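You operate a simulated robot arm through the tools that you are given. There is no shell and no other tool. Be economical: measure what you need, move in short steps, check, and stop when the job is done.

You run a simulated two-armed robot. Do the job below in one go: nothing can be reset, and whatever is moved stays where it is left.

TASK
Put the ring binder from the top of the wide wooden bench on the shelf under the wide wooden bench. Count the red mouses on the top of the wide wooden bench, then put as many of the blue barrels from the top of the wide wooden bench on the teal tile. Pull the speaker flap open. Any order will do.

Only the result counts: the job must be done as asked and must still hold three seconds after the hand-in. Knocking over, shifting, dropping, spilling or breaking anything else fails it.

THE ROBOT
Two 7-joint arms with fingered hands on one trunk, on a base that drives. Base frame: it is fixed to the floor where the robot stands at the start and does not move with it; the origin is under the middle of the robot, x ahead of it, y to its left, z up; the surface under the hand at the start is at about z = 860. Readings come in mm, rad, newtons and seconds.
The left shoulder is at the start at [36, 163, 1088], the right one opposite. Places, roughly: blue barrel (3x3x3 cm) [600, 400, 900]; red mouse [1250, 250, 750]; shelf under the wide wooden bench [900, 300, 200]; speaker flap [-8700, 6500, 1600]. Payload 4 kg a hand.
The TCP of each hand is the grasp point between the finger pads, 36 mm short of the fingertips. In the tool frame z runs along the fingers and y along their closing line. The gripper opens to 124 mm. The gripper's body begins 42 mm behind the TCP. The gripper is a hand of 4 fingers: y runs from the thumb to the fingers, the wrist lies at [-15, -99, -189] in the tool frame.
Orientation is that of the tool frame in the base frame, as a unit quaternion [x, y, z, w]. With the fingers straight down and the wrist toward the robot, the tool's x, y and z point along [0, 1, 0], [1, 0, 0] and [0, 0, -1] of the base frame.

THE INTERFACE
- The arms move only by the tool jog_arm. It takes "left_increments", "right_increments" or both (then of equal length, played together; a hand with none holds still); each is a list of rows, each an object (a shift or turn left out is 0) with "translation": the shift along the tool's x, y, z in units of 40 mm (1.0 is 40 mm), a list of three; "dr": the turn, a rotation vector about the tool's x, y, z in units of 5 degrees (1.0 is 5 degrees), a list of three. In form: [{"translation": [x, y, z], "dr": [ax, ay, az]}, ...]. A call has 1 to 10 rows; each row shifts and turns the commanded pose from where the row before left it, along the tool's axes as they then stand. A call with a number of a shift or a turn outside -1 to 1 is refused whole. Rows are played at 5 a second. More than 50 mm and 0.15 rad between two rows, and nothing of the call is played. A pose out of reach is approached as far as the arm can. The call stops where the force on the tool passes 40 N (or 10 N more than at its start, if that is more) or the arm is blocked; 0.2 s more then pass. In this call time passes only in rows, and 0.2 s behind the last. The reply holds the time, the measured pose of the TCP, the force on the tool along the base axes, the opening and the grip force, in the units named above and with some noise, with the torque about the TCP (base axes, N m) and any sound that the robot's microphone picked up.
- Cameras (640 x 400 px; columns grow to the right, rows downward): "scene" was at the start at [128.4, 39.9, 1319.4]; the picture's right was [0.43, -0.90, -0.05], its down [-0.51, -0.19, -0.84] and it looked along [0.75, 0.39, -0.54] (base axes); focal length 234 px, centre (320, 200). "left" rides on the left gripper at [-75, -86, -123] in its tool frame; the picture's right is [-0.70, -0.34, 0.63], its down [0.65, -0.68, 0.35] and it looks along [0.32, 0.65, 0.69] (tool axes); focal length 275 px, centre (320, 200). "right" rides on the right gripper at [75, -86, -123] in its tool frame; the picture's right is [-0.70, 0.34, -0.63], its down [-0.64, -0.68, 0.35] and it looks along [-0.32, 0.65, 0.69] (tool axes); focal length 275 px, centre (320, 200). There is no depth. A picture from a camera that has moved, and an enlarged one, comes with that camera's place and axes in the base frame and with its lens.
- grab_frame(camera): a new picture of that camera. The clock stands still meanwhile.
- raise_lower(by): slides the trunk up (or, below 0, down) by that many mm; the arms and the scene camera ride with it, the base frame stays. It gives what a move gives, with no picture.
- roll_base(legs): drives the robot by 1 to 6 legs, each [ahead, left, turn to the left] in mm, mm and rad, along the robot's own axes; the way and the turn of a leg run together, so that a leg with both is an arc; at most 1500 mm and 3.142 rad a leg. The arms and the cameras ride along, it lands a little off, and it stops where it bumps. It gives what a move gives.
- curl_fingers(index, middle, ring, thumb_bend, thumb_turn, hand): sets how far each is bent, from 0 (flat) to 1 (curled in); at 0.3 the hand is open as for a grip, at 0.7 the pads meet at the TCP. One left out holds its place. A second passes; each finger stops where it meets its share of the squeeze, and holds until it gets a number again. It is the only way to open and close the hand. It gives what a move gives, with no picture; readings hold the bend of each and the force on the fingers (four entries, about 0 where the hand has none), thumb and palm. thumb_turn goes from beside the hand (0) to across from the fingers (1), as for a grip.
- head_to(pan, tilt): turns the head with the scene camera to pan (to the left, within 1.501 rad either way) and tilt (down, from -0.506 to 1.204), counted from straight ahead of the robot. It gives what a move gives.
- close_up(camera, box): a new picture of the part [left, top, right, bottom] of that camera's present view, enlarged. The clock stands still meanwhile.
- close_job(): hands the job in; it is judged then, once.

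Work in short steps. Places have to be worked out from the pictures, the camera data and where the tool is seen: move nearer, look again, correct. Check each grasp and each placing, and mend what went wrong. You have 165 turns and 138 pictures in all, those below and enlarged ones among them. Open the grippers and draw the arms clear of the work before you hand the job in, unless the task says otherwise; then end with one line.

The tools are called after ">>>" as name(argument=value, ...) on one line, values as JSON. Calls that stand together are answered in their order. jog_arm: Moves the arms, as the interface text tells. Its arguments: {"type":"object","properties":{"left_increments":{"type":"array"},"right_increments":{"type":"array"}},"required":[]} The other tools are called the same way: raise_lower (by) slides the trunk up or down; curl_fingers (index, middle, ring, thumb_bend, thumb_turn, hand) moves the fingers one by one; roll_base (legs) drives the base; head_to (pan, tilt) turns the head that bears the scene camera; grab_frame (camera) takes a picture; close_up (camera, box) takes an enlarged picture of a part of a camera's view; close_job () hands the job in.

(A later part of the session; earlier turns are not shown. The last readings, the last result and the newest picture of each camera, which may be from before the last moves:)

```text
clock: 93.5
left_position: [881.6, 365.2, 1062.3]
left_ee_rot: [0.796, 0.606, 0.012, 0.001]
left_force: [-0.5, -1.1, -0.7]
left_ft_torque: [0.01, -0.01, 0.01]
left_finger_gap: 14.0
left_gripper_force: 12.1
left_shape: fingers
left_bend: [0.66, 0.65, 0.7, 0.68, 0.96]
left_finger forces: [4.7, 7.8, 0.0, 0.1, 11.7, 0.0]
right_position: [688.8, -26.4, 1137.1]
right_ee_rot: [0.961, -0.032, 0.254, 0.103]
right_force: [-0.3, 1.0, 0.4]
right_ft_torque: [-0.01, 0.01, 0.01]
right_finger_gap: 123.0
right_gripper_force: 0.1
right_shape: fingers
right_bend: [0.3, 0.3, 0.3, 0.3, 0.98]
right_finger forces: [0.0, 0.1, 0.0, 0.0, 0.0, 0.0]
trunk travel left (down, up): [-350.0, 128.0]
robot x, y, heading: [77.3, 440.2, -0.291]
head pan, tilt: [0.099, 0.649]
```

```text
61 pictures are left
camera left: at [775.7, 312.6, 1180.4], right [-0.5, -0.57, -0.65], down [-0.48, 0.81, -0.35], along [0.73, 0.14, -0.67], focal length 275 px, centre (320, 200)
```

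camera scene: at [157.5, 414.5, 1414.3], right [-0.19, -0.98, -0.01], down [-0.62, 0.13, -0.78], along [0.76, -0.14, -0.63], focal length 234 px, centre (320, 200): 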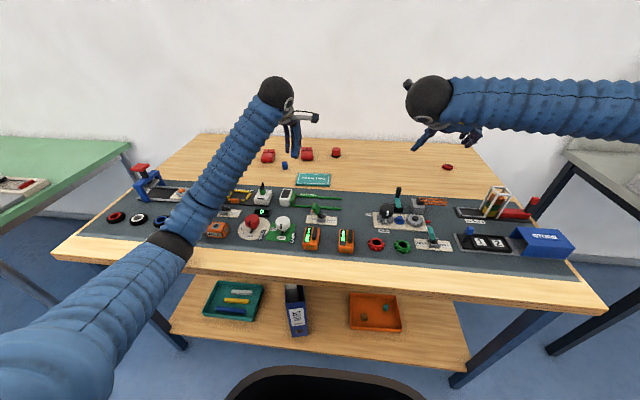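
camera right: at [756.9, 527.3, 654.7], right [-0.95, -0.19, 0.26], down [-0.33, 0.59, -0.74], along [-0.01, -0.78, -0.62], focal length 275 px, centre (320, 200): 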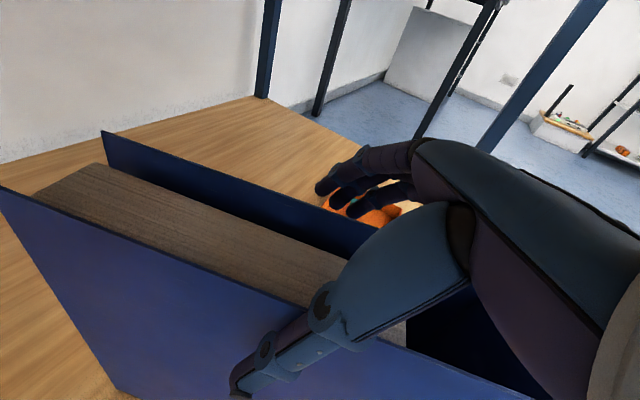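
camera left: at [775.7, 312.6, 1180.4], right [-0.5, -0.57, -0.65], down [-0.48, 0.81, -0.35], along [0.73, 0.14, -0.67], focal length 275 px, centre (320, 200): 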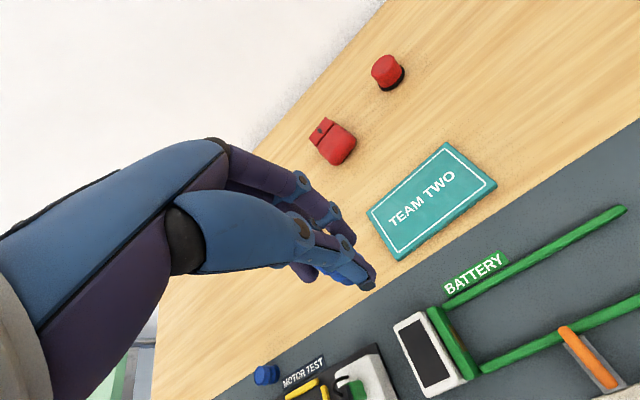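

The left elbow hangs low and presses on the bench's front edge. I raise the trunk by 125 and back off 60 mm.

>>> raise_lower(by=125)

>>> roll_base(legs=[[-60, 0, 0]])

>>> jog_arm(left_increments=[{"dr": [0, 0, -1]}, {"dr": [0, 0, -1]}, {"dr": [0, 0, -1]}, {"dr": [0, 0, -1]}, {"dr": [0, 0, -1]}, {"dr": [0, 0, -1]}, {"dr": [0, 0, -1]}, {"dr": [0, 0, -1]}, {"dr": [0, 0, -1]}, {"dr": [0, 0, -1]}])

>>> grab_frame(camera="scene")

```text
clock: 95.0
left_position: [890.8, 365.3, 1177.4]
left_ee_rot: [0.796, 0.605, 0.008, -0.001]
left_force: [0.3, 0.3, -0.7]
left_ft_torque: [0.03, 0.01, 0.02]
left_finger_gap: 14.0
left_gripper_force: 12.2
left_shape: fingers
left_bend: [0.66, 0.65, 0.7, 0.68, 0.96]
left_finger forces: [4.6, 7.8, 0.0, 0.0, 11.4, 0.1]
right_position: [697.0, -23.2, 1256.2]
right_ee_rot: [0.963, -0.032, 0.248, 0.105]
right_force: [-0.2, 0.2, 0.3]
right_ft_torque: [-0.02, -0.01, -0.01]
right_finger_gap: 123.6
right_gripper_force: 0.0
right_shape: fingers
right_bend: [0.3, 0.3, 0.3, 0.3, 0.98]
right_finger forces: [0.0, 0.0, 0.0, 0.0, 0.1, 0.0]
trunk travel left (down, up): [-475.0, 3.0]
robot x, y, heading: [74.4, 439.9, -0.294]
head pan, tilt: [0.099, 0.649]
```

```text
clock: 96.0
left_position: [829.4, 383.9, 1179.6]
left_ee_rot: [0.797, 0.604, 0.009, 0.0]
left_force: [0.4, 0.2, 0.7]
left_ft_torque: [-0.03, -0.02, -0.01]
left_finger_gap: 14.1
left_gripper_force: 12.1
left_shape: fingers
left_bend: [0.66, 0.65, 0.7, 0.68, 0.96]
left_finger forces: [4.7, 7.8, 0.0, 0.0, 11.5, 0.0]
right_position: [636.7, -5.4, 1259.7]
right_ee_rot: [0.962, -0.031, 0.25, 0.104]
right_force: [-0.3, 0.6, 0.4]
right_ft_torque: [-0.02, 0.0, -0.02]
right_finger_gap: 123.6
right_gripper_force: 0.1
right_shape: fingers
right_bend: [0.3, 0.3, 0.3, 0.3, 0.98]
right_finger forces: [0.0, 0.0, 0.0, 0.0, 0.0, 0.0]
trunk travel left (down, up): [-475.0, 3.0]
robot x, y, heading: [20.8, 453.4, -0.289]
head pan, tilt: [0.099, 0.649]
```

```text
clock: 98.2
left_position: [830.5, 383.4, 1177.7]
left_ee_rot: [0.466, 0.885, 0.008, 0.004]
left_force: [-0.1, 0.1, 0.3]
left_ft_torque: [-0.02, 0.02, 0.0]
left_finger_gap: 13.9
left_gripper_force: 11.1
left_shape: fingers
left_bend: [0.66, 0.66, 0.7, 0.68, 0.96]
left_finger forces: [4.5, 7.2, 0.0, 0.0, 10.6, 0.0]
right_position: [639.6, -6.6, 1258.9]
right_ee_rot: [0.963, -0.032, 0.248, 0.104]
right_force: [-0.4, 0.0, 0.8]
right_ft_torque: [0.01, -0.02, 0.01]
right_finger_gap: 123.0
right_gripper_force: 0.1
right_shape: fingers
right_bend: [0.3, 0.3, 0.3, 0.3, 0.98]
right_finger forces: [0.0, 0.0, 0.0, 0.1, 0.0, 0.0]
trunk travel left (down, up): [-475.0, 3.0]
robot x, y, heading: [15.4, 456.4, -0.295]
head pan, tilt: [0.099, 0.649]
```

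```text
60 pictures are left
camera scene: at [95.0, 440.1, 1542.9], right [-0.19, -0.98, 0.0], down [-0.59, 0.12, -0.8], along [0.78, -0.15, -0.6], focal length 234 px, centre (320, 200)
```

scene: 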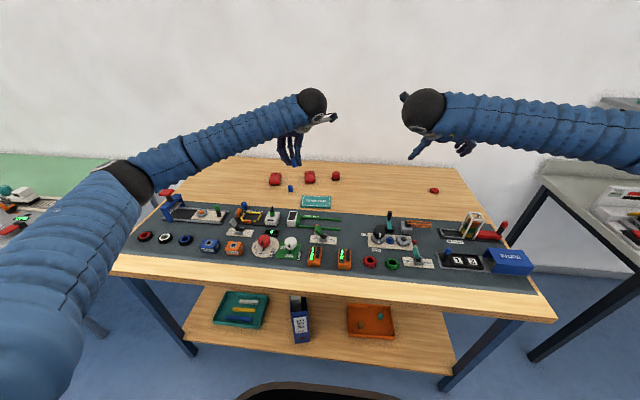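

The elbow is now out and higher. I move forward 50 mm and bring the barrel over the tile's left half.

>>> roll_base(legs=[[50, 0, 0]])

>>> jog_arm(left_increments=[{"translation": [-0.52, 0.1, 0.7]}, {"translation": [-0.52, 0.1, 0.7]}, {"translation": [-0.52, 0.1, 0.7]}, {"translation": [-0.52, 0.1, 0.7]}])

>>> grab_frame(camera="scene")

>>> grab_frame(camera="left")

```text
clock: 99.1
left_position: [878.0, 369.2, 1178.2]
left_ee_rot: [0.467, 0.884, 0.008, 0.004]
left_force: [-0.3, -0.7, -0.4]
left_ft_torque: [0.03, -0.02, -0.01]
left_finger_gap: 14.0
left_gripper_force: 11.1
left_shape: fingers
left_bend: [0.66, 0.66, 0.7, 0.68, 0.96]
left_finger forces: [4.4, 7.2, 0.1, 0.1, 10.7, 0.0]
right_position: [684.1, -20.0, 1258.3]
right_ee_rot: [0.962, -0.032, 0.248, 0.105]
right_force: [0.8, -0.4, -0.9]
right_ft_torque: [0.01, -0.04, -0.02]
right_finger_gap: 122.9
right_gripper_force: 0.1
right_shape: fingers
right_bend: [0.3, 0.3, 0.3, 0.3, 0.98]
right_finger forces: [0.0, 0.0, 0.0, 0.0, 0.0, 0.0]
trunk travel left (down, up): [-475.0, 3.0]
robot x, y, heading: [69.2, 443.1, -0.294]
head pan, tilt: [0.099, 0.649]
```

```text
clock: 100.1
left_position: [939.2, 311.0, 1066.3]
left_ee_rot: [0.467, 0.884, 0.008, 0.003]
left_force: [-1.0, -0.1, -0.9]
left_ft_torque: [0.01, -0.04, 0.03]
left_finger_gap: 13.9
left_gripper_force: 10.5
left_shape: fingers
left_bend: [0.66, 0.66, 0.7, 0.68, 0.96]
left_finger forces: [4.4, 7.2, 0.1, 0.0, 10.6, 0.0]
right_position: [685.5, -21.7, 1257.5]
right_ee_rot: [0.962, -0.032, 0.249, 0.103]
right_force: [0.3, 0.2, -0.2]
right_ft_torque: [0.03, 0.0, 0.05]
right_finger_gap: 123.4
right_gripper_force: 0.1
right_shape: fingers
right_bend: [0.3, 0.3, 0.3, 0.3, 0.98]
right_finger forces: [0.0, 0.0, 0.0, 0.1, 0.0, 0.0]
trunk travel left (down, up): [-475.0, 3.0]
robot x, y, heading: [66.1, 440.3, -0.295]
head pan, tilt: [0.099, 0.649]
```

```text
59 pictures are left
camera scene: at [141.6, 425.4, 1542.9], right [-0.19, -0.98, 0.0], down [-0.59, 0.12, -0.8], along [0.78, -0.15, -0.6], focal length 234 px, centre (320, 200)
```

scene: 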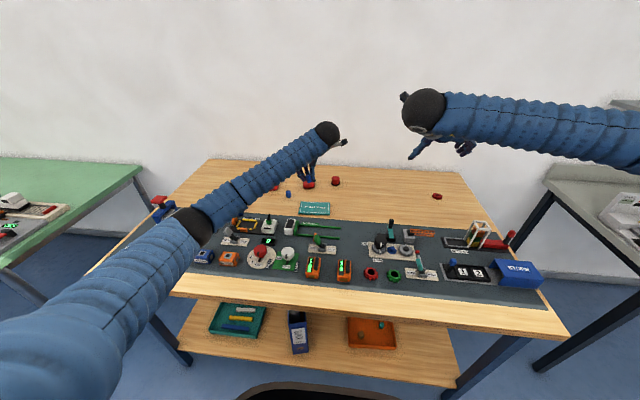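

```text
58 pictures are left
camera left: at [909.7, 198.8, 1186.7], right [0.12, -0.76, -0.64], down [-0.92, 0.15, -0.36], along [0.37, 0.64, -0.68], focal length 275 px, centre (320, 200)
```

left: 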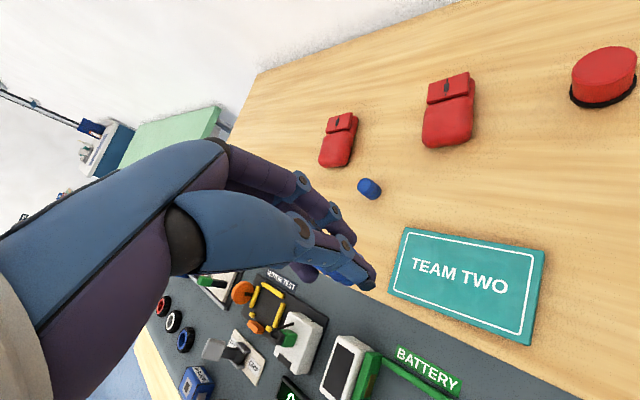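

I zoom on the held barrel to find its offset from the TCP.

>>> close_up(camera="left", box=[260, 200, 420, 320])

>>> close_up(camera="scene", box=[260, 110, 370, 230])

```text
3.33 times, centred on (340, 260) of left
camera zoom: at [909.7, 198.8, 1186.7], right [0.12, -0.76, -0.64], down [-0.92, 0.15, -0.36], along [0.37, 0.64, -0.68], focal length 918 px, centre (253, 0)
```

zoom: 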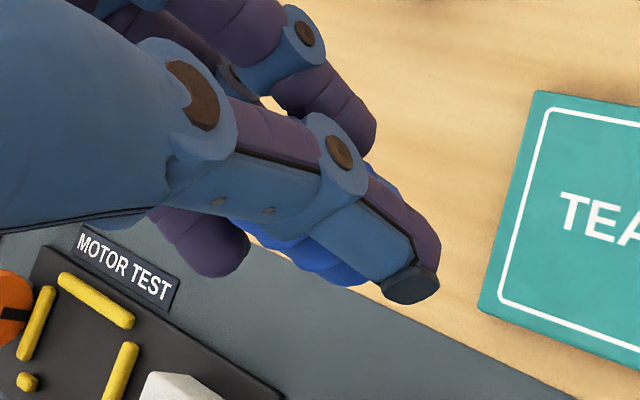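

```text
3.33 times, centred on (315, 170) of scene
camera zoom: at [141.6, 425.4, 1542.9], right [-0.19, -0.98, 0.0], down [-0.59, 0.12, -0.8], along [0.78, -0.15, -0.6], focal length 782 px, centre (337, 300)
```

zoom: 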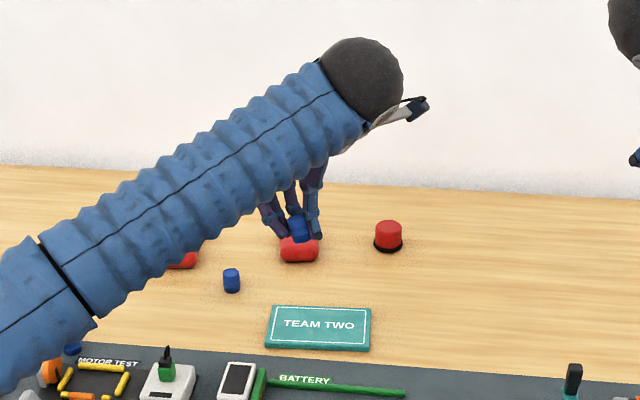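

I estimate the barrel within ~7 mm of the TCP. I move over the left half of the tile and descend to 935.

>>> jog_arm(left_increments=[{"translation": [-0.19, 0.41, 0.5]}, {"translation": [0, 0, 0.9]}, {"translation": [0, 0, 0.9]}, {"translation": [0, 0, 0.9]}])

>>> grab_frame(camera="left")

>>> close_up(camera="scene", box=[260, 110, 370, 230])

```text
clock: 101.1
left_position: [959.7, 315.4, 939.2]
left_ee_rot: [0.467, 0.884, 0.008, 0.003]
left_force: [-0.8, 0.1, -0.4]
left_ft_torque: [0.0, -0.01, -0.03]
left_finger_gap: 13.6
left_gripper_force: 11.1
left_shape: fingers
left_bend: [0.66, 0.66, 0.7, 0.68, 0.96]
left_finger forces: [4.3, 7.2, 0.0, 0.1, 10.3, 0.0]
right_position: [686.6, -21.7, 1257.5]
right_ee_rot: [0.962, -0.031, 0.249, 0.105]
right_force: [-0.1, 0.7, 0.0]
right_ft_torque: [-0.03, 0.01, -0.03]
right_finger_gap: 123.4
right_gripper_force: 0.0
right_shape: fingers
right_bend: [0.3, 0.3, 0.3, 0.3, 0.98]
right_finger forces: [0.0, 0.0, 0.0, 0.1, 0.1, 0.1]
trunk travel left (down, up): [-475.0, 3.0]
robot x, y, heading: [66.6, 441.7, -0.293]
head pan, tilt: [0.099, 0.649]
```

```text
55 pictures are left
camera left: at [930.3, 202.8, 1058.6], right [0.12, -0.76, -0.64], down [-0.92, 0.15, -0.36], along [0.37, 0.64, -0.68], focal length 275 px, centre (320, 200)
```

left: 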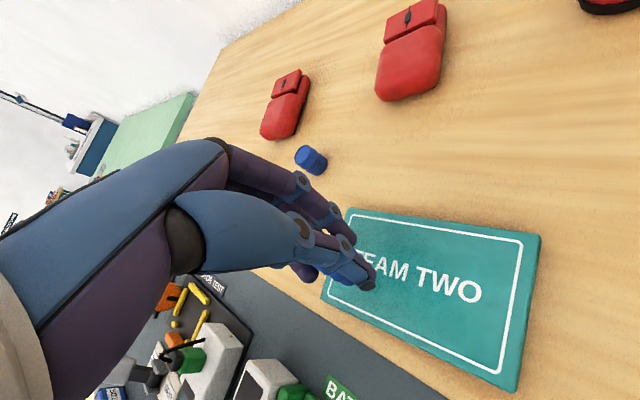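

```text
3.33 times, centred on (315, 170) of scene
camera zoom: at [142.5, 425.5, 1542.8], right [-0.19, -0.98, 0.0], down [-0.59, 0.12, -0.8], along [0.78, -0.15, -0.61], focal length 782 px, centre (337, 300)
```

zoom: 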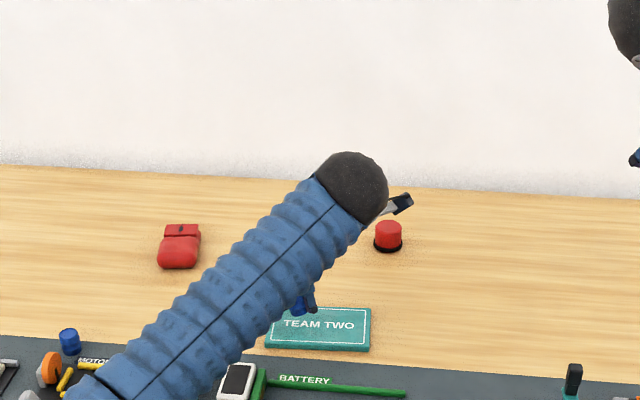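

The barrel (≈[970,321]) is over the tile's left half. I lower gently until contact.

>>> jog_arm(left_increments=[{"translation": [0, 0, 0.25]}, {"translation": [0, 0, 0.15]}, {"translation": [0, 0, 0.1]}])

>>> jog_arm(left_increments=[{"translation": [0, 0, 0.08]}])

>>> close_up(camera="left", box=[260, 180, 460, 330])

```text
clock: 101.9
left_position: [959.4, 315.7, 918.7]
left_ee_rot: [0.466, 0.885, 0.008, 0.003]
left_force: [0.2, -0.1, 0.4]
left_ft_torque: [0.02, 0.0, -0.01]
left_finger_gap: 13.6
left_gripper_force: 10.6
left_shape: fingers
left_bend: [0.66, 0.66, 0.7, 0.68, 0.96]
left_finger forces: [4.4, 7.1, 0.0, 0.0, 10.2, 0.1]
right_position: [686.1, -21.2, 1257.4]
right_ee_rot: [0.962, -0.031, 0.249, 0.104]
right_force: [0.5, 0.4, 0.2]
right_ft_torque: [0.03, 0.03, 0.0]
right_finger_gap: 123.1
right_gripper_force: 0.0
right_shape: fingers
right_bend: [0.3, 0.3, 0.3, 0.3, 0.98]
right_finger forces: [0.0, 0.0, 0.0, 0.0, 0.0, 0.1]
trunk travel left (down, up): [-475.0, 3.0]
robot x, y, heading: [63.4, 438.1, -0.296]
head pan, tilt: [0.099, 0.649]
```

```text
clock: 102.3
left_position: [959.9, 315.6, 916.4]
left_ee_rot: [0.466, 0.885, 0.008, 0.003]
left_force: [0.4, -0.8, -0.1]
left_ft_torque: [0.0, 0.03, 0.0]
left_finger_gap: 13.9
left_gripper_force: 11.1
left_shape: fingers
left_bend: [0.66, 0.66, 0.7, 0.68, 0.96]
left_finger forces: [4.3, 7.1, 0.0, 0.0, 10.3, 0.0]
right_position: [685.9, -20.3, 1258.4]
right_ee_rot: [0.962, -0.032, 0.249, 0.105]
right_force: [0.7, -0.1, -0.6]
right_ft_torque: [0.0, 0.01, -0.03]
right_finger_gap: 123.2
right_gripper_force: 0.1
right_shape: fingers
right_bend: [0.3, 0.3, 0.3, 0.3, 0.98]
right_finger forces: [0.0, 0.0, 0.0, 0.1, 0.0, 0.0]
trunk travel left (down, up): [-475.0, 3.0]
robot x, y, heading: [65.0, 440.8, -0.294]
head pan, tilt: [0.099, 0.649]
```

```text
2.67 times, centred on (360, 255) of left
camera zoom: at [930.2, 202.8, 1035.8], right [0.12, -0.76, -0.64], down [-0.92, 0.15, -0.36], along [0.37, 0.63, -0.68], focal length 734 px, centre (213, 53)
```

zoom: 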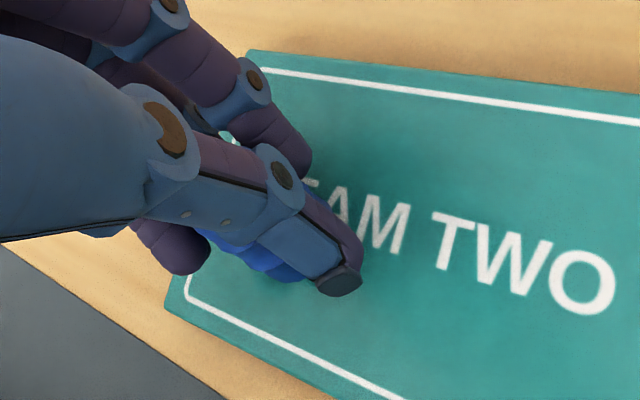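

No contact yet; I go on in 2–3 mm steps.

>>> jog_arm(left_increments=[{"translation": [0, 0, 0.06]}, {"translation": [0, 0, 0.06]}])

>>> jog_arm(left_increments=[{"translation": [0, 0, 0.06]}])

```text
clock: 102.9
left_position: [960.0, 316.4, 913.3]
left_ee_rot: [0.466, 0.885, 0.008, 0.006]
left_force: [2.1, -1.3, 17.0]
left_ft_torque: [0.04, -0.2, -0.02]
left_finger_gap: 13.6
left_gripper_force: 15.4
left_shape: fingers
left_bend: [0.66, 0.66, 0.7, 0.68, 0.96]
left_finger forces: [4.7, 7.8, 0.0, 0.1, 17.5, 0.1]
right_position: [684.7, -21.0, 1259.1]
right_ee_rot: [0.962, -0.032, 0.249, 0.105]
right_force: [-1.0, 0.3, 0.2]
right_ft_torque: [-0.03, 0.02, 0.01]
right_finger_gap: 123.2
right_gripper_force: 0.0
right_shape: fingers
right_bend: [0.3, 0.3, 0.3, 0.3, 0.98]
right_finger forces: [0.1, 0.0, 0.0, 0.1, 0.1, 0.0]
trunk travel left (down, up): [-475.0, 3.0]
robot x, y, heading: [66.1, 441.8, -0.291]
head pan, tilt: [0.099, 0.649]
```

```text
clock: 103.3
left_position: [958.9, 315.3, 909.7]
left_ee_rot: [0.466, 0.885, 0.009, 0.004]
left_force: [-1.4, 0.2, 15.5]
left_ft_torque: [0.13, -0.04, -0.02]
left_finger_gap: 12.0
left_gripper_force: 13.8
left_shape: fingers
left_bend: [0.67, 0.65, 0.7, 0.68, 0.95]
left_finger forces: [3.3, 9.6, 0.1, 0.1, 15.5, 0.0]
right_position: [685.1, -20.3, 1258.9]
right_ee_rot: [0.962, -0.031, 0.25, 0.105]
right_force: [0.5, -0.4, -0.4]
right_ft_torque: [-0.03, 0.0, -0.01]
right_finger_gap: 123.6
right_gripper_force: 0.1
right_shape: fingers
right_bend: [0.3, 0.3, 0.3, 0.3, 0.98]
right_finger forces: [0.0, 0.0, 0.0, 0.0, 0.1, 0.0]
trunk travel left (down, up): [-475.0, 3.0]
robot x, y, heading: [66.0, 441.7, -0.295]
head pan, tilt: [0.099, 0.649]
```

Contact reached. I relieve 1.5 mm and open the fingers moderately.

>>> jog_arm(left_increments=[{"translation": [0, 0, -0.05]}])

>>> curl_fingers(hand="left", index=0.5, middle=0.5, ring=0.5, thumb_bend=0.5)

>>> close_up(camera="left", box=[260, 180, 460, 330])

```text
clock: 103.7
left_position: [958.3, 316.0, 910.6]
left_ee_rot: [0.466, 0.885, 0.008, 0.003]
left_force: [-0.5, 0.4, 9.0]
left_ft_torque: [0.08, -0.04, 0.01]
left_finger_gap: 12.2
left_gripper_force: 12.3
left_shape: fingers
left_bend: [0.67, 0.65, 0.7, 0.68, 0.95]
left_finger forces: [3.5, 8.1, 0.0, 0.0, 13.4, 0.0]
right_position: [684.8, -20.8, 1258.2]
right_ee_rot: [0.962, -0.031, 0.249, 0.105]
right_force: [-0.3, 0.1, 0.6]
right_ft_torque: [0.03, 0.0, 0.0]
right_finger_gap: 123.7
right_gripper_force: 0.1
right_shape: fingers
right_bend: [0.3, 0.3, 0.3, 0.3, 0.98]
right_finger forces: [0.0, 0.0, 0.1, 0.0, 0.0, 0.0]
trunk travel left (down, up): [-475.0, 3.0]
robot x, y, heading: [67.4, 441.4, -0.291]
head pan, tilt: [0.099, 0.649]
```

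```text
clock: 104.7
left_position: [959.1, 315.2, 910.4]
left_ee_rot: [0.466, 0.885, 0.008, 0.004]
left_force: [-1.2, 0.3, 8.2]
left_ft_torque: [0.08, -0.15, 0.01]
left_finger_gap: 57.1
left_gripper_force: 3.8
left_shape: fingers
left_bend: [0.51, 0.5, 0.5, 0.5, 0.97]
left_finger forces: [4.5, 2.3, 0.1, 0.0, 1.7, 0.0]
right_position: [685.5, -21.2, 1257.0]
right_ee_rot: [0.963, -0.031, 0.248, 0.105]
right_force: [0.1, 0.5, -0.2]
right_ft_torque: [0.01, -0.04, 0.01]
right_finger_gap: 123.3
right_gripper_force: 0.1
right_shape: fingers
right_bend: [0.3, 0.3, 0.3, 0.3, 0.98]
right_finger forces: [0.0, 0.0, 0.1, 0.0, 0.0, 0.0]
trunk travel left (down, up): [-475.0, 3.0]
robot x, y, heading: [67.6, 440.4, -0.29]
head pan, tilt: [0.099, 0.649]
```

```text
2.67 times, centred on (360, 255) of left
camera zoom: at [930.0, 203.0, 1030.6], right [0.12, -0.76, -0.64], down [-0.92, 0.15, -0.36], along [0.37, 0.63, -0.68], focal length 734 px, centre (213, 53)
```

zoom: 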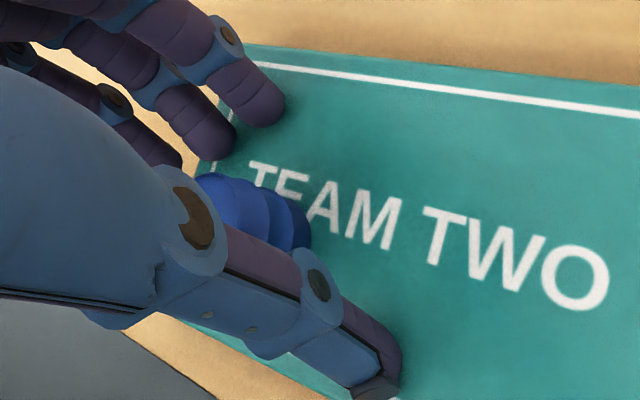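

The barrel stands free between the fingers. I raise the hand straight up.

>>> jog_arm(left_increments=[{"translation": [0, 0, -0.2]}, {"translation": [0, 0, -0.5]}, {"translation": [0, 0, -1]}, {"translation": [0, 0, -1]}, {"translation": [0, 0, -1]}])

>>> grab_frame(camera="left")

```text
clock: 105.9
left_position: [956.3, 312.8, 1058.1]
left_ee_rot: [0.466, 0.885, 0.007, 0.004]
left_force: [-0.5, 0.6, 0.2]
left_ft_torque: [0.01, 0.03, 0.03]
left_finger_gap: 61.6
left_gripper_force: 0.1
left_shape: fingers
left_bend: [0.5, 0.5, 0.5, 0.5, 0.97]
left_finger forces: [0.1, 0.0, 0.1, 0.0, 0.0, 0.0]
right_position: [686.6, -20.7, 1258.4]
right_ee_rot: [0.962, -0.032, 0.249, 0.104]
right_force: [-0.3, -0.1, -0.7]
right_ft_torque: [0.01, -0.02, 0.02]
right_finger_gap: 123.2
right_gripper_force: 0.0
right_shape: fingers
right_bend: [0.3, 0.3, 0.3, 0.3, 0.98]
right_finger forces: [0.0, 0.1, 0.1, 0.1, 0.0, 0.0]
trunk travel left (down, up): [-475.0, 3.0]
robot x, y, heading: [63.9, 438.1, -0.29]
head pan, tilt: [0.099, 0.649]
```

```text
51 pictures are left
camera left: at [927.0, 200.0, 1178.6], right [0.12, -0.76, -0.64], down [-0.92, 0.15, -0.36], along [0.37, 0.64, -0.68], focal length 275 px, centre (320, 200)
```

left: 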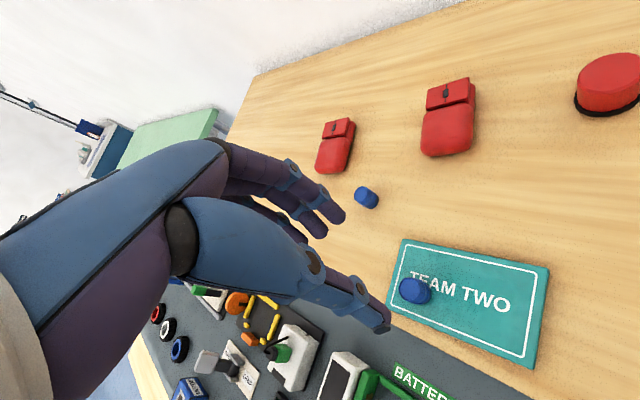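

Barrel A stands on the tile. Barrel B is at ≈[1081,396]. I move forward 50 mm and put the left hand above it.

>>> roll_base(legs=[[50, 0, 0]])

>>> jog_arm(left_increments=[{"translation": [0.3, 0.9, 0]}, {"translation": [0.3, 0.9, 0]}, {"translation": [0.3, 0.9, 0]}])

>>> grab_frame(camera="left")

>>> grab_frame(camera="scene")

```text
clock: 106.8
left_position: [1004.4, 298.9, 1057.7]
left_ee_rot: [0.466, 0.885, 0.009, 0.003]
left_force: [0.2, -0.9, 0.2]
left_ft_torque: [0.06, 0.01, -0.02]
left_finger_gap: 61.6
left_gripper_force: 0.1
left_shape: fingers
left_bend: [0.5, 0.5, 0.5, 0.5, 0.97]
left_finger forces: [0.1, 0.0, 0.0, 0.0, 0.0, 0.0]
right_position: [733.0, -36.2, 1257.4]
right_ee_rot: [0.962, -0.032, 0.249, 0.104]
right_force: [0.8, 0.6, -0.6]
right_ft_torque: [0.01, 0.01, 0.0]
right_finger_gap: 123.1
right_gripper_force: 0.1
right_shape: fingers
right_bend: [0.3, 0.3, 0.3, 0.3, 0.98]
right_finger forces: [0.0, 0.0, 0.0, 0.0, 0.1, 0.0]
trunk travel left (down, up): [-475.0, 3.0]
robot x, y, heading: [111.0, 426.7, -0.295]
head pan, tilt: [0.099, 0.649]
```

```text
clock: 107.6
left_position: [1072.9, 391.7, 1059.4]
left_ee_rot: [0.467, 0.884, 0.008, 0.004]
left_force: [0.5, 0.4, -0.6]
left_ft_torque: [-0.03, 0.0, 0.0]
left_finger_gap: 61.5
left_gripper_force: 0.1
left_shape: fingers
left_bend: [0.5, 0.5, 0.5, 0.5, 0.97]
left_finger forces: [0.0, 0.1, 0.0, 0.0, 0.0, 0.1]
right_position: [733.8, -35.2, 1257.3]
right_ee_rot: [0.962, -0.033, 0.248, 0.105]
right_force: [-1.2, 0.2, -0.4]
right_ft_torque: [0.0, 0.0, -0.01]
right_finger_gap: 123.2
right_gripper_force: 0.0
right_shape: fingers
right_bend: [0.3, 0.3, 0.3, 0.3, 0.98]
right_finger forces: [0.0, 0.1, 0.0, 0.1, 0.0, 0.0]
trunk travel left (down, up): [-475.0, 3.0]
robot x, y, heading: [118.5, 429.3, -0.294]
head pan, tilt: [0.099, 0.649]
```

```text
50 pictures are left
camera left: at [1043.2, 277.7, 1180.2], right [0.12, -0.76, -0.64], down [-0.92, 0.15, -0.36], along [0.37, 0.63, -0.68], focal length 275 px, centre (320, 200)
```

left: 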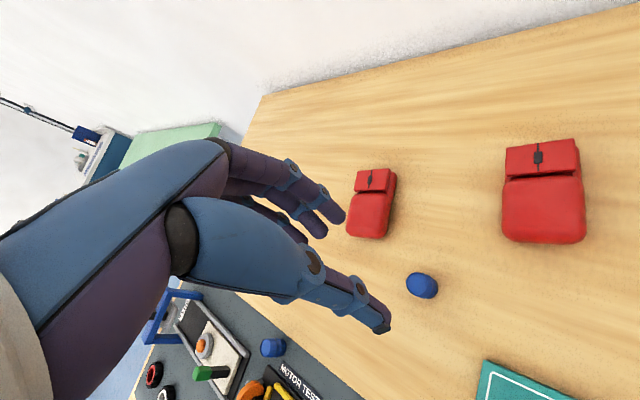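

```text
49 pictures are left
camera scene: at [189.5, 412.4, 1542.9], right [-0.19, -0.98, 0.0], down [-0.59, 0.12, -0.8], along [0.78, -0.15, -0.6], focal length 234 px, centre (320, 200)
```

scene: 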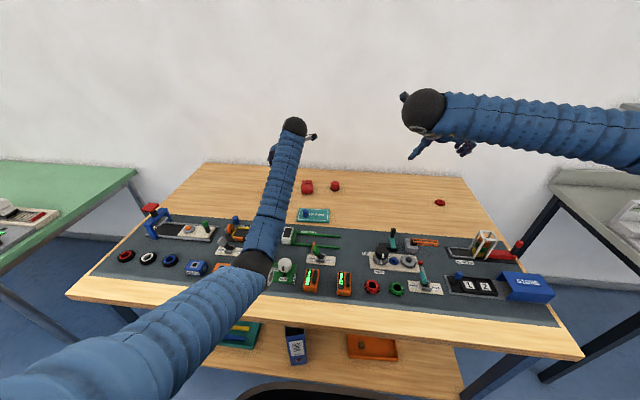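

B at [1081,395], aligned with ~8 mm bias toward the fingers; nearest mouse is ~90 mm beyond. I descend to ~905.

>>> jog_arm(left_increments=[{"translation": [0, 0, 0.8]}, {"translation": [0, 0, 0.8]}, {"translation": [0, 0, 0.8]}, {"translation": [0, 0.05, 0.8]}])

>>> grab_frame(camera="left")

>>> grab_frame(camera="scene")

```text
clock: 108.6
left_position: [1076.9, 391.6, 930.8]
left_ee_rot: [0.466, 0.885, 0.008, 0.003]
left_force: [0.2, 0.5, 0.5]
left_ft_torque: [-0.02, 0.01, 0.02]
left_finger_gap: 61.8
left_gripper_force: 0.1
left_shape: fingers
left_bend: [0.5, 0.5, 0.5, 0.5, 0.97]
left_finger forces: [0.0, 0.1, 0.0, 0.0, 0.1, 0.0]
right_position: [732.7, -34.6, 1257.6]
right_ee_rot: [0.962, -0.031, 0.249, 0.104]
right_force: [0.1, -0.9, -0.4]
right_ft_torque: [0.0, 0.01, -0.02]
right_finger_gap: 123.5
right_gripper_force: 0.0
right_shape: fingers
right_bend: [0.3, 0.3, 0.3, 0.3, 0.98]
right_finger forces: [0.1, 0.0, 0.0, 0.0, 0.0, 0.0]
trunk travel left (down, up): [-475.0, 3.0]
robot x, y, heading: [111.8, 422.8, -0.298]
head pan, tilt: [0.099, 0.649]
```

```text
48 pictures are left
camera left: at [1047.8, 279.5, 1051.4], right [0.12, -0.76, -0.64], down [-0.92, 0.15, -0.36], along [0.37, 0.64, -0.68], focal length 275 px, centre (320, 200)
```

left: 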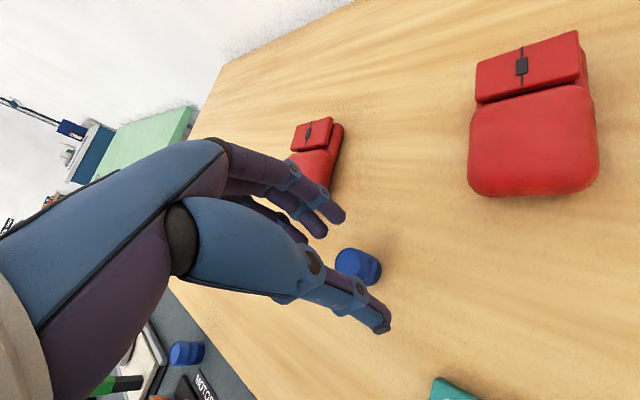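

```text
47 pictures are left
camera scene: at [190.0, 411.8, 1542.8], right [-0.19, -0.98, 0.0], down [-0.59, 0.12, -0.8], along [0.78, -0.15, -0.61], focal length 234 px, centre (320, 200)
```

scene: 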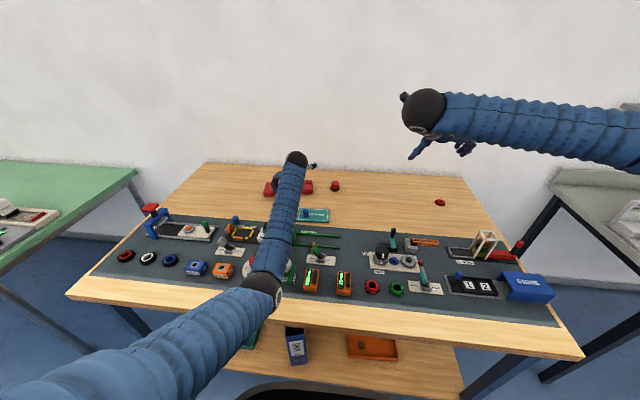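

Aligned within ~8 mm. I lower to 905 and close.

>>> jog_arm(left_increments=[{"translation": [0, 0.05, 0.4]}, {"translation": [0, 0, 0.25]}])

>>> curl_fingers(hand="left", index=0.7, middle=0.7, ring=0.7, thumb_bend=0.7)

>>> close_up(camera="left", box=[260, 180, 460, 330])

```text
clock: 109.2
left_position: [1078.4, 393.3, 905.8]
left_ee_rot: [0.466, 0.885, 0.009, 0.004]
left_force: [-0.2, 0.6, 0.0]
left_ft_torque: [-0.02, 0.02, -0.01]
left_finger_gap: 61.7
left_gripper_force: 0.1
left_shape: fingers
left_bend: [0.5, 0.5, 0.5, 0.5, 0.97]
left_finger forces: [0.0, 0.0, 0.0, 0.0, 0.0, 0.0]
right_position: [732.2, -34.2, 1258.5]
right_ee_rot: [0.962, -0.032, 0.249, 0.105]
right_force: [0.4, 0.7, 0.4]
right_ft_torque: [-0.01, 0.01, -0.01]
right_finger_gap: 123.3
right_gripper_force: 0.3
right_shape: fingers
right_bend: [0.3, 0.3, 0.3, 0.3, 0.98]
right_finger forces: [0.1, 0.0, 0.0, 0.1, 0.0, 0.0]
trunk travel left (down, up): [-475.0, 3.0]
robot x, y, heading: [111.6, 427.8, -0.298]
head pan, tilt: [0.099, 0.649]
```

```text
clock: 110.2
left_position: [1078.2, 393.0, 907.2]
left_ee_rot: [0.466, 0.885, 0.009, 0.004]
left_force: [1.8, -0.8, 7.0]
left_ft_torque: [0.07, -0.13, -0.03]
left_finger_gap: 13.3
left_gripper_force: 11.6
left_shape: fingers
left_bend: [0.66, 0.65, 0.7, 0.68, 0.96]
left_finger forces: [4.2, 7.2, 0.0, 0.0, 11.6, 0.0]
right_position: [732.8, -34.5, 1258.4]
right_ee_rot: [0.962, -0.032, 0.249, 0.104]
right_force: [0.2, -0.6, -0.8]
right_ft_torque: [-0.03, -0.03, 0.01]
right_finger_gap: 123.0
right_gripper_force: 0.1
right_shape: fingers
right_bend: [0.3, 0.3, 0.3, 0.3, 0.98]
right_finger forces: [0.0, 0.0, 0.0, 0.0, 0.0, 0.0]
trunk travel left (down, up): [-475.0, 3.0]
robot x, y, heading: [114.1, 423.2, -0.289]
head pan, tilt: [0.099, 0.649]
```

```text
2.67 times, centred on (360, 255) of left
camera zoom: at [1048.7, 280.2, 1026.8], right [0.12, -0.76, -0.64], down [-0.92, 0.15, -0.36], along [0.37, 0.63, -0.68], focal length 734 px, centre (213, 53)
```

zoom: 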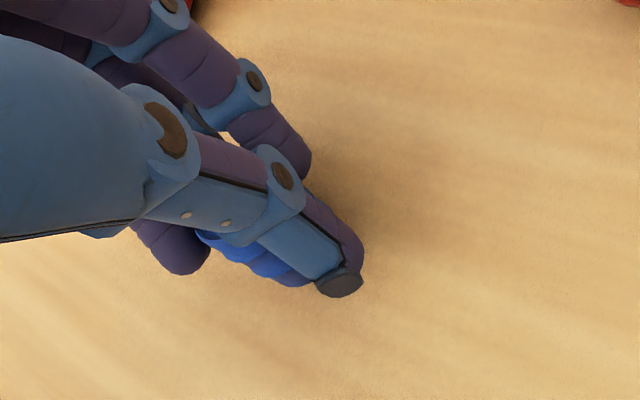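

B is gripped like A was. I lift 100 mm and carry it over the tile's right half.

>>> jog_arm(left_increments=[{"translation": [0, 0, -0.5]}, {"translation": [0, 0, -1]}, {"translation": [0, 0, -1]}, {"translation": [-0.295, -0.9, 0]}, {"translation": [-0.295, -0.9, 0]}, {"translation": [-0.295, -0.9, 0]}, {"translation": [-0.295, -0.9, 0]}, {"translation": [-0.295, -0.9, 0]}])

>>> grab_frame(camera="left")

>>> close_up(camera="scene", box=[260, 130, 370, 250])

```text
clock: 112.2
left_position: [998.7, 304.9, 1020.1]
left_ee_rot: [0.438, 0.898, 0.039, 0.012]
left_force: [-0.1, 0.2, -0.5]
left_ft_torque: [0.0, 0.02, 0.01]
left_finger_gap: 12.9
left_gripper_force: 11.0
left_shape: fingers
left_bend: [0.66, 0.66, 0.7, 0.68, 0.96]
left_finger forces: [3.8, 7.2, 0.0, 0.0, 10.2, 0.0]
right_position: [733.8, -34.3, 1258.5]
right_ee_rot: [0.962, -0.031, 0.249, 0.104]
right_force: [0.2, 0.1, 0.8]
right_ft_torque: [0.0, 0.04, 0.0]
right_finger_gap: 123.0
right_gripper_force: 0.1
right_shape: fingers
right_bend: [0.3, 0.3, 0.3, 0.3, 0.98]
right_finger forces: [0.0, 0.1, 0.1, 0.0, 0.1, 0.1]
trunk travel left (down, up): [-475.0, 3.0]
robot x, y, heading: [115.5, 426.4, -0.297]
head pan, tilt: [0.099, 0.649]
stopped in row 8 (left hand): the arm was blocked; the commanded pose is now the measured one
```

```text
45 pictures are left
camera left: at [971.4, 185.1, 1133.4], right [0.2, -0.72, -0.67], down [-0.91, 0.11, -0.39], along [0.35, 0.69, -0.63], focal length 275 px, centre (320, 200)
```

left: 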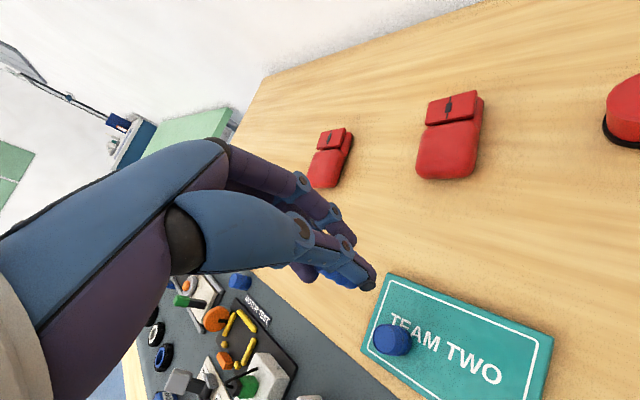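

```text
3.33 times, centred on (315, 190) of scene
camera zoom: at [189.3, 411.5, 1542.9], right [-0.19, -0.98, 0.0], down [-0.59, 0.12, -0.8], along [0.78, -0.15, -0.6], focal length 782 px, centre (337, 233)
```

zoom: 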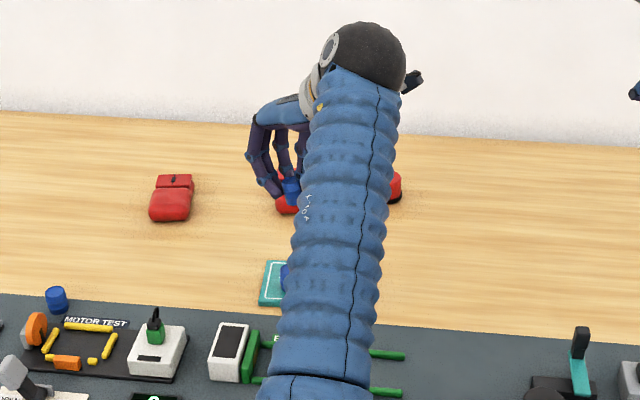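

The arm was blocked and its tool is tilted ~5°. I look at the whole scene to see where the elbow is.

>>> grab_frame(camera="scene")

```text
43 pictures are left
camera scene: at [189.3, 411.5, 1542.9], right [-0.19, -0.98, 0.0], down [-0.59, 0.12, -0.8], along [0.78, -0.15, -0.6], focal length 234 px, centre (320, 200)
```

scene: 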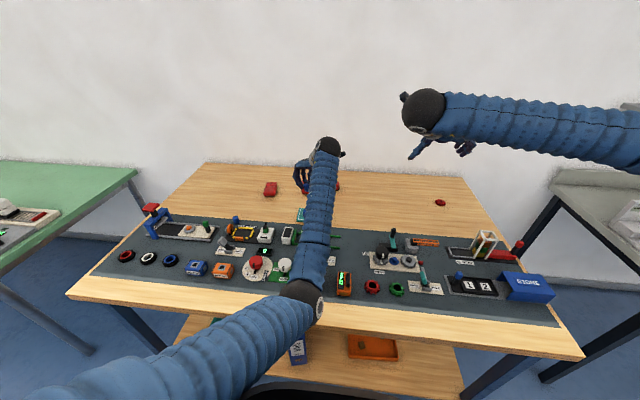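

The elbow swung inward near a joint limit, not touching anything. I drive the base instead to bring the barrel over the target, and correct the tilt.

>>> roll_base(legs=[[-22, -78, 0]])

>>> jog_arm(left_increments=[{"dr": [0.45, 0, 0]}, {"dr": [0.45, 0, 0]}])

>>> grab_frame(camera="left")

```text
clock: 113.3
left_position: [954.4, 234.9, 1019.5]
left_ee_rot: [0.438, 0.898, 0.039, 0.012]
left_force: [0.1, -0.3, -0.3]
left_ft_torque: [0.0, 0.0, 0.02]
left_finger_gap: 13.3
left_gripper_force: 11.1
left_shape: fingers
left_bend: [0.66, 0.66, 0.7, 0.68, 0.96]
left_finger forces: [3.8, 7.2, 0.0, 0.1, 10.1, 0.0]
right_position: [689.2, -105.5, 1257.9]
right_ee_rot: [0.962, -0.032, 0.249, 0.104]
right_force: [0.8, -1.0, 1.1]
right_ft_torque: [-0.01, -0.03, -0.03]
right_finger_gap: 123.4
right_gripper_force: 0.0
right_shape: fingers
right_bend: [0.3, 0.3, 0.3, 0.3, 0.98]
right_finger forces: [0.0, 0.0, 0.1, 0.0, 0.0, 0.0]
trunk travel left (down, up): [-475.0, 3.0]
robot x, y, heading: [67.6, 357.4, -0.296]
head pan, tilt: [0.099, 0.649]
```

```text
clock: 113.9
left_position: [956.1, 240.6, 1020.0]
left_ee_rot: [0.437, 0.899, 0.007, -0.006]
left_force: [0.6, -0.3, -0.4]
left_ft_torque: [-0.03, -0.02, -0.01]
left_finger_gap: 13.1
left_gripper_force: 9.9
left_shape: fingers
left_bend: [0.66, 0.66, 0.7, 0.68, 0.96]
left_finger forces: [3.7, 7.2, 0.0, 0.0, 10.1, 0.0]
right_position: [688.2, -105.2, 1258.4]
right_ee_rot: [0.963, -0.032, 0.248, 0.104]
right_force: [0.5, -1.0, 0.0]
right_ft_torque: [0.04, 0.0, 0.01]
right_finger_gap: 123.3
right_gripper_force: 0.1
right_shape: fingers
right_bend: [0.3, 0.3, 0.3, 0.3, 0.98]
right_finger forces: [0.1, 0.1, 0.1, 0.0, 0.0, 0.0]
trunk travel left (down, up): [-475.0, 3.0]
robot x, y, heading: [69.9, 355.6, -0.297]
head pan, tilt: [0.099, 0.649]
```

```text
42 pictures are left
camera left: at [936.6, 124.9, 1139.1], right [0.16, -0.74, -0.65], down [-0.94, 0.09, -0.34], along [0.31, 0.66, -0.68], focal length 275 px, centre (320, 200)
```

left: 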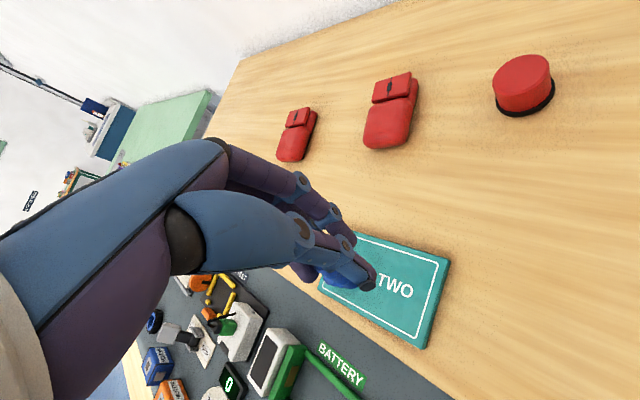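

Tool is vertical again and over the right half, ~74 mm from A. I descend 98 mm.

>>> jog_arm(left_increments=[{"translation": [0, 0, 0.85]}, {"translation": [0, 0, 0.85]}, {"translation": [0, 0, 0.75]}])

>>> grab_frame(camera="left")

>>> grab_frame(camera="scene")

```text
clock: 114.9
left_position: [974.6, 264.9, 942.4]
left_ee_rot: [0.426, 0.905, 0.016, 0.006]
left_force: [-0.8, -0.3, -0.6]
left_ft_torque: [0.0, 0.0, 0.03]
left_finger_gap: 13.2
left_gripper_force: 10.1
left_shape: fingers
left_bend: [0.66, 0.66, 0.7, 0.68, 0.96]
left_finger forces: [3.8, 7.3, 0.0, 0.0, 10.0, 0.0]
right_position: [689.9, -102.5, 1258.7]
right_ee_rot: [0.962, -0.031, 0.248, 0.105]
right_force: [-0.3, 0.6, -0.5]
right_ft_torque: [0.04, 0.06, -0.03]
right_finger_gap: 123.3
right_gripper_force: 0.0
right_shape: fingers
right_bend: [0.3, 0.3, 0.3, 0.3, 0.98]
right_finger forces: [0.0, 0.0, 0.1, 0.0, 0.0, 0.0]
trunk travel left (down, up): [-475.0, 3.0]
robot x, y, heading: [68.5, 358.6, -0.293]
head pan, tilt: [0.099, 0.649]
stopped in row 3 (left hand): the arm was blocked; the commanded pose is now the measured one
```

```text
41 pictures are left
camera left: at [955.1, 148.2, 1061.1], right [0.2, -0.74, -0.65], down [-0.93, 0.07, -0.37], along [0.32, 0.67, -0.67], focal length 275 px, centre (320, 200)
```

left: 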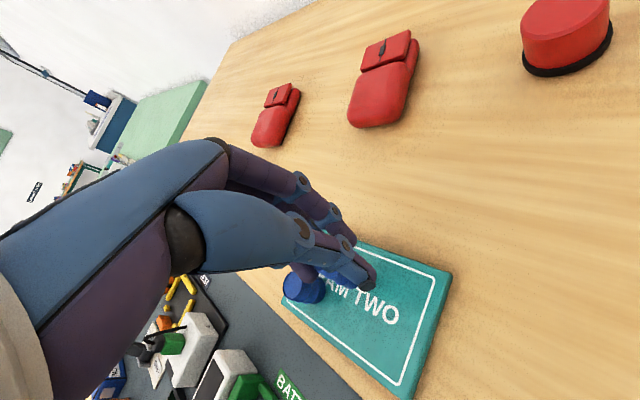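

```text
40 pictures are left
camera scene: at [145.8, 343.7, 1542.9], right [-0.19, -0.98, 0.0], down [-0.59, 0.12, -0.8], along [0.78, -0.15, -0.6], focal length 234 px, centre (320, 200)
```

scene: 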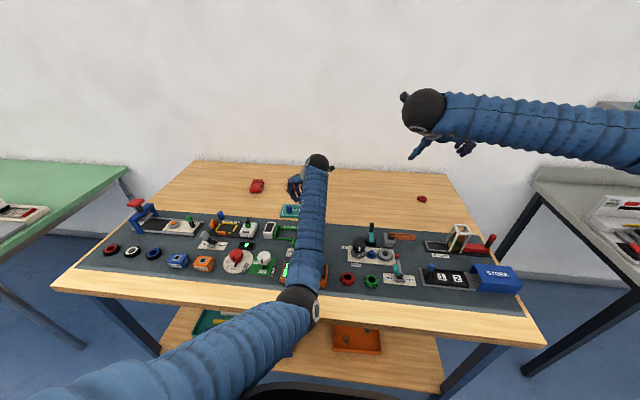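

The arm is again limited and drifted toward A. I lift back up and turn the hand another 30° to swing the elbow outward.

>>> jog_arm(left_increments=[{"translation": [0, 0, -1]}, {"translation": [0, 0, -1]}, {"translation": [0, 0, -1]}, {"translation": [0, 0, -1]}])

>>> jog_arm(left_increments=[{"dr": [0, 0, -1]}, {"dr": [0, 0, -1]}, {"dr": [0, 0, -1]}, {"dr": [0, 0, -1]}, {"dr": [0, 0, -1]}, {"dr": [0, 0, -1]}])

>>> grab_frame(camera="scene")

```text
clock: 115.9
left_position: [969.7, 259.5, 1104.6]
left_ee_rot: [0.426, 0.904, 0.013, 0.006]
left_force: [-0.8, -0.2, -0.7]
left_ft_torque: [0.0, -0.04, -0.01]
left_finger_gap: 12.6
left_gripper_force: 10.7
left_shape: fingers
left_bend: [0.66, 0.66, 0.7, 0.68, 0.96]
left_finger forces: [3.7, 7.2, 0.0, 0.0, 9.8, 0.0]
right_position: [689.6, -103.0, 1259.3]
right_ee_rot: [0.963, -0.032, 0.248, 0.104]
right_force: [-0.4, 0.0, 0.3]
right_ft_torque: [0.02, -0.02, -0.01]
right_finger_gap: 123.2
right_gripper_force: 0.1
right_shape: fingers
right_bend: [0.3, 0.3, 0.3, 0.3, 0.98]
right_finger forces: [0.0, 0.1, 0.0, 0.0, 0.0, 0.0]
trunk travel left (down, up): [-475.0, 3.0]
robot x, y, heading: [65.8, 363.5, -0.293]
head pan, tilt: [0.099, 0.649]
```

```text
clock: 117.3
left_position: [971.3, 257.7, 1102.7]
left_ee_rot: [0.179, 0.984, 0.012, 0.009]
left_force: [0.1, 0.1, -0.1]
left_ft_torque: [0.03, -0.02, 0.01]
left_finger_gap: 12.8
left_gripper_force: 10.5
left_shape: fingers
left_bend: [0.66, 0.66, 0.7, 0.68, 0.96]
left_finger forces: [3.6, 7.1, 0.0, 0.0, 9.7, 0.1]
right_position: [689.3, -103.6, 1258.2]
right_ee_rot: [0.962, -0.032, 0.249, 0.105]
right_force: [-0.8, 0.5, 0.2]
right_ft_torque: [0.0, 0.01, 0.02]
right_finger_gap: 123.4
right_gripper_force: 0.1
right_shape: fingers
right_bend: [0.3, 0.3, 0.3, 0.3, 0.98]
right_finger forces: [0.0, 0.0, 0.1, 0.0, 0.0, 0.0]
trunk travel left (down, up): [-475.0, 3.0]
robot x, y, heading: [67.5, 359.9, -0.295]
head pan, tilt: [0.099, 0.649]
```

```text
39 pictures are left
camera scene: at [146.2, 343.8, 1542.9], right [-0.19, -0.98, 0.0], down [-0.59, 0.12, -0.8], along [0.78, -0.15, -0.61], focal length 234 px, centre (320, 200)
```

scene: 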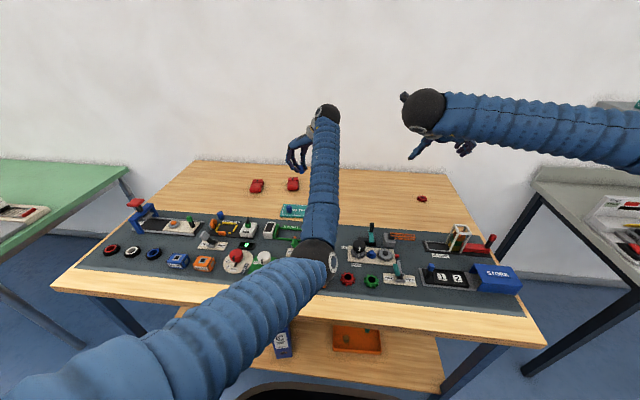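

The elbow is higher now. I shift the base ~22 mm right so B is over its target and descend step by step.

>>> roll_base(legs=[[-6, -24, 0]])

>>> jog_arm(left_increments=[{"translation": [0, 0, 0.9]}, {"translation": [0, 0, 0.9]}, {"translation": [0, 0, 0.9]}, {"translation": [0, 0, 0.9]}])

>>> grab_frame(camera="left")

```text
clock: 118.1
left_position: [961.0, 239.9, 1101.1]
left_ee_rot: [0.178, 0.984, 0.011, 0.009]
left_force: [0.4, 0.3, -0.9]
left_ft_torque: [-0.02, 0.01, 0.03]
left_finger_gap: 12.9
left_gripper_force: 9.7
left_shape: fingers
left_bend: [0.66, 0.66, 0.7, 0.68, 0.96]
left_finger forces: [3.7, 7.3, 0.0, 0.1, 9.8, 0.0]
right_position: [679.9, -120.8, 1258.3]
right_ee_rot: [0.962, -0.031, 0.249, 0.105]
right_force: [0.3, 0.1, -0.2]
right_ft_torque: [0.0, 0.0, 0.02]
right_finger_gap: 123.2
right_gripper_force: 0.1
right_shape: fingers
right_bend: [0.3, 0.3, 0.3, 0.3, 0.98]
right_finger forces: [0.1, 0.0, 0.0, 0.0, 0.1, 0.0]
trunk travel left (down, up): [-475.0, 3.0]
robot x, y, heading: [55.6, 337.6, -0.295]
head pan, tilt: [0.099, 0.649]
```

```text
clock: 119.1
left_position: [967.3, 246.9, 962.3]
left_ee_rot: [0.175, 0.984, 0.013, 0.013]
left_force: [-0.2, 0.2, 0.3]
left_ft_torque: [-0.02, 0.0, -0.06]
left_finger_gap: 12.7
left_gripper_force: 9.6
left_shape: fingers
left_bend: [0.67, 0.66, 0.7, 0.68, 0.96]
left_finger forces: [3.7, 7.3, 0.0, 0.1, 9.7, 0.0]
right_position: [678.4, -121.7, 1259.1]
right_ee_rot: [0.962, -0.031, 0.249, 0.105]
right_force: [0.4, 0.1, 0.1]
right_ft_torque: [-0.03, 0.05, -0.02]
right_finger_gap: 123.3
right_gripper_force: 0.1
right_shape: fingers
right_bend: [0.3, 0.3, 0.3, 0.3, 0.98]
right_finger forces: [0.0, 0.0, 0.0, 0.0, 0.0, 0.1]
trunk travel left (down, up): [-475.0, 3.0]
robot x, y, heading: [56.0, 339.1, -0.298]
head pan, tilt: [0.099, 0.649]
```

```text
38 pictures are left
camera left: at [1005.4, 136.6, 1082.8], right [0.56, -0.54, -0.63], down [-0.83, -0.41, -0.38], along [-0.05, 0.73, -0.68], focal length 275 px, centre (320, 200)
```

left: 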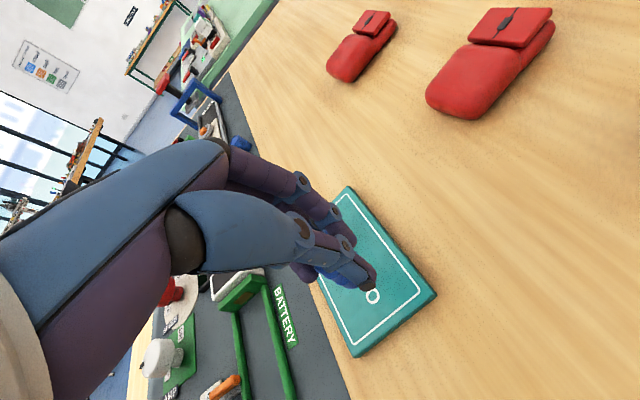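

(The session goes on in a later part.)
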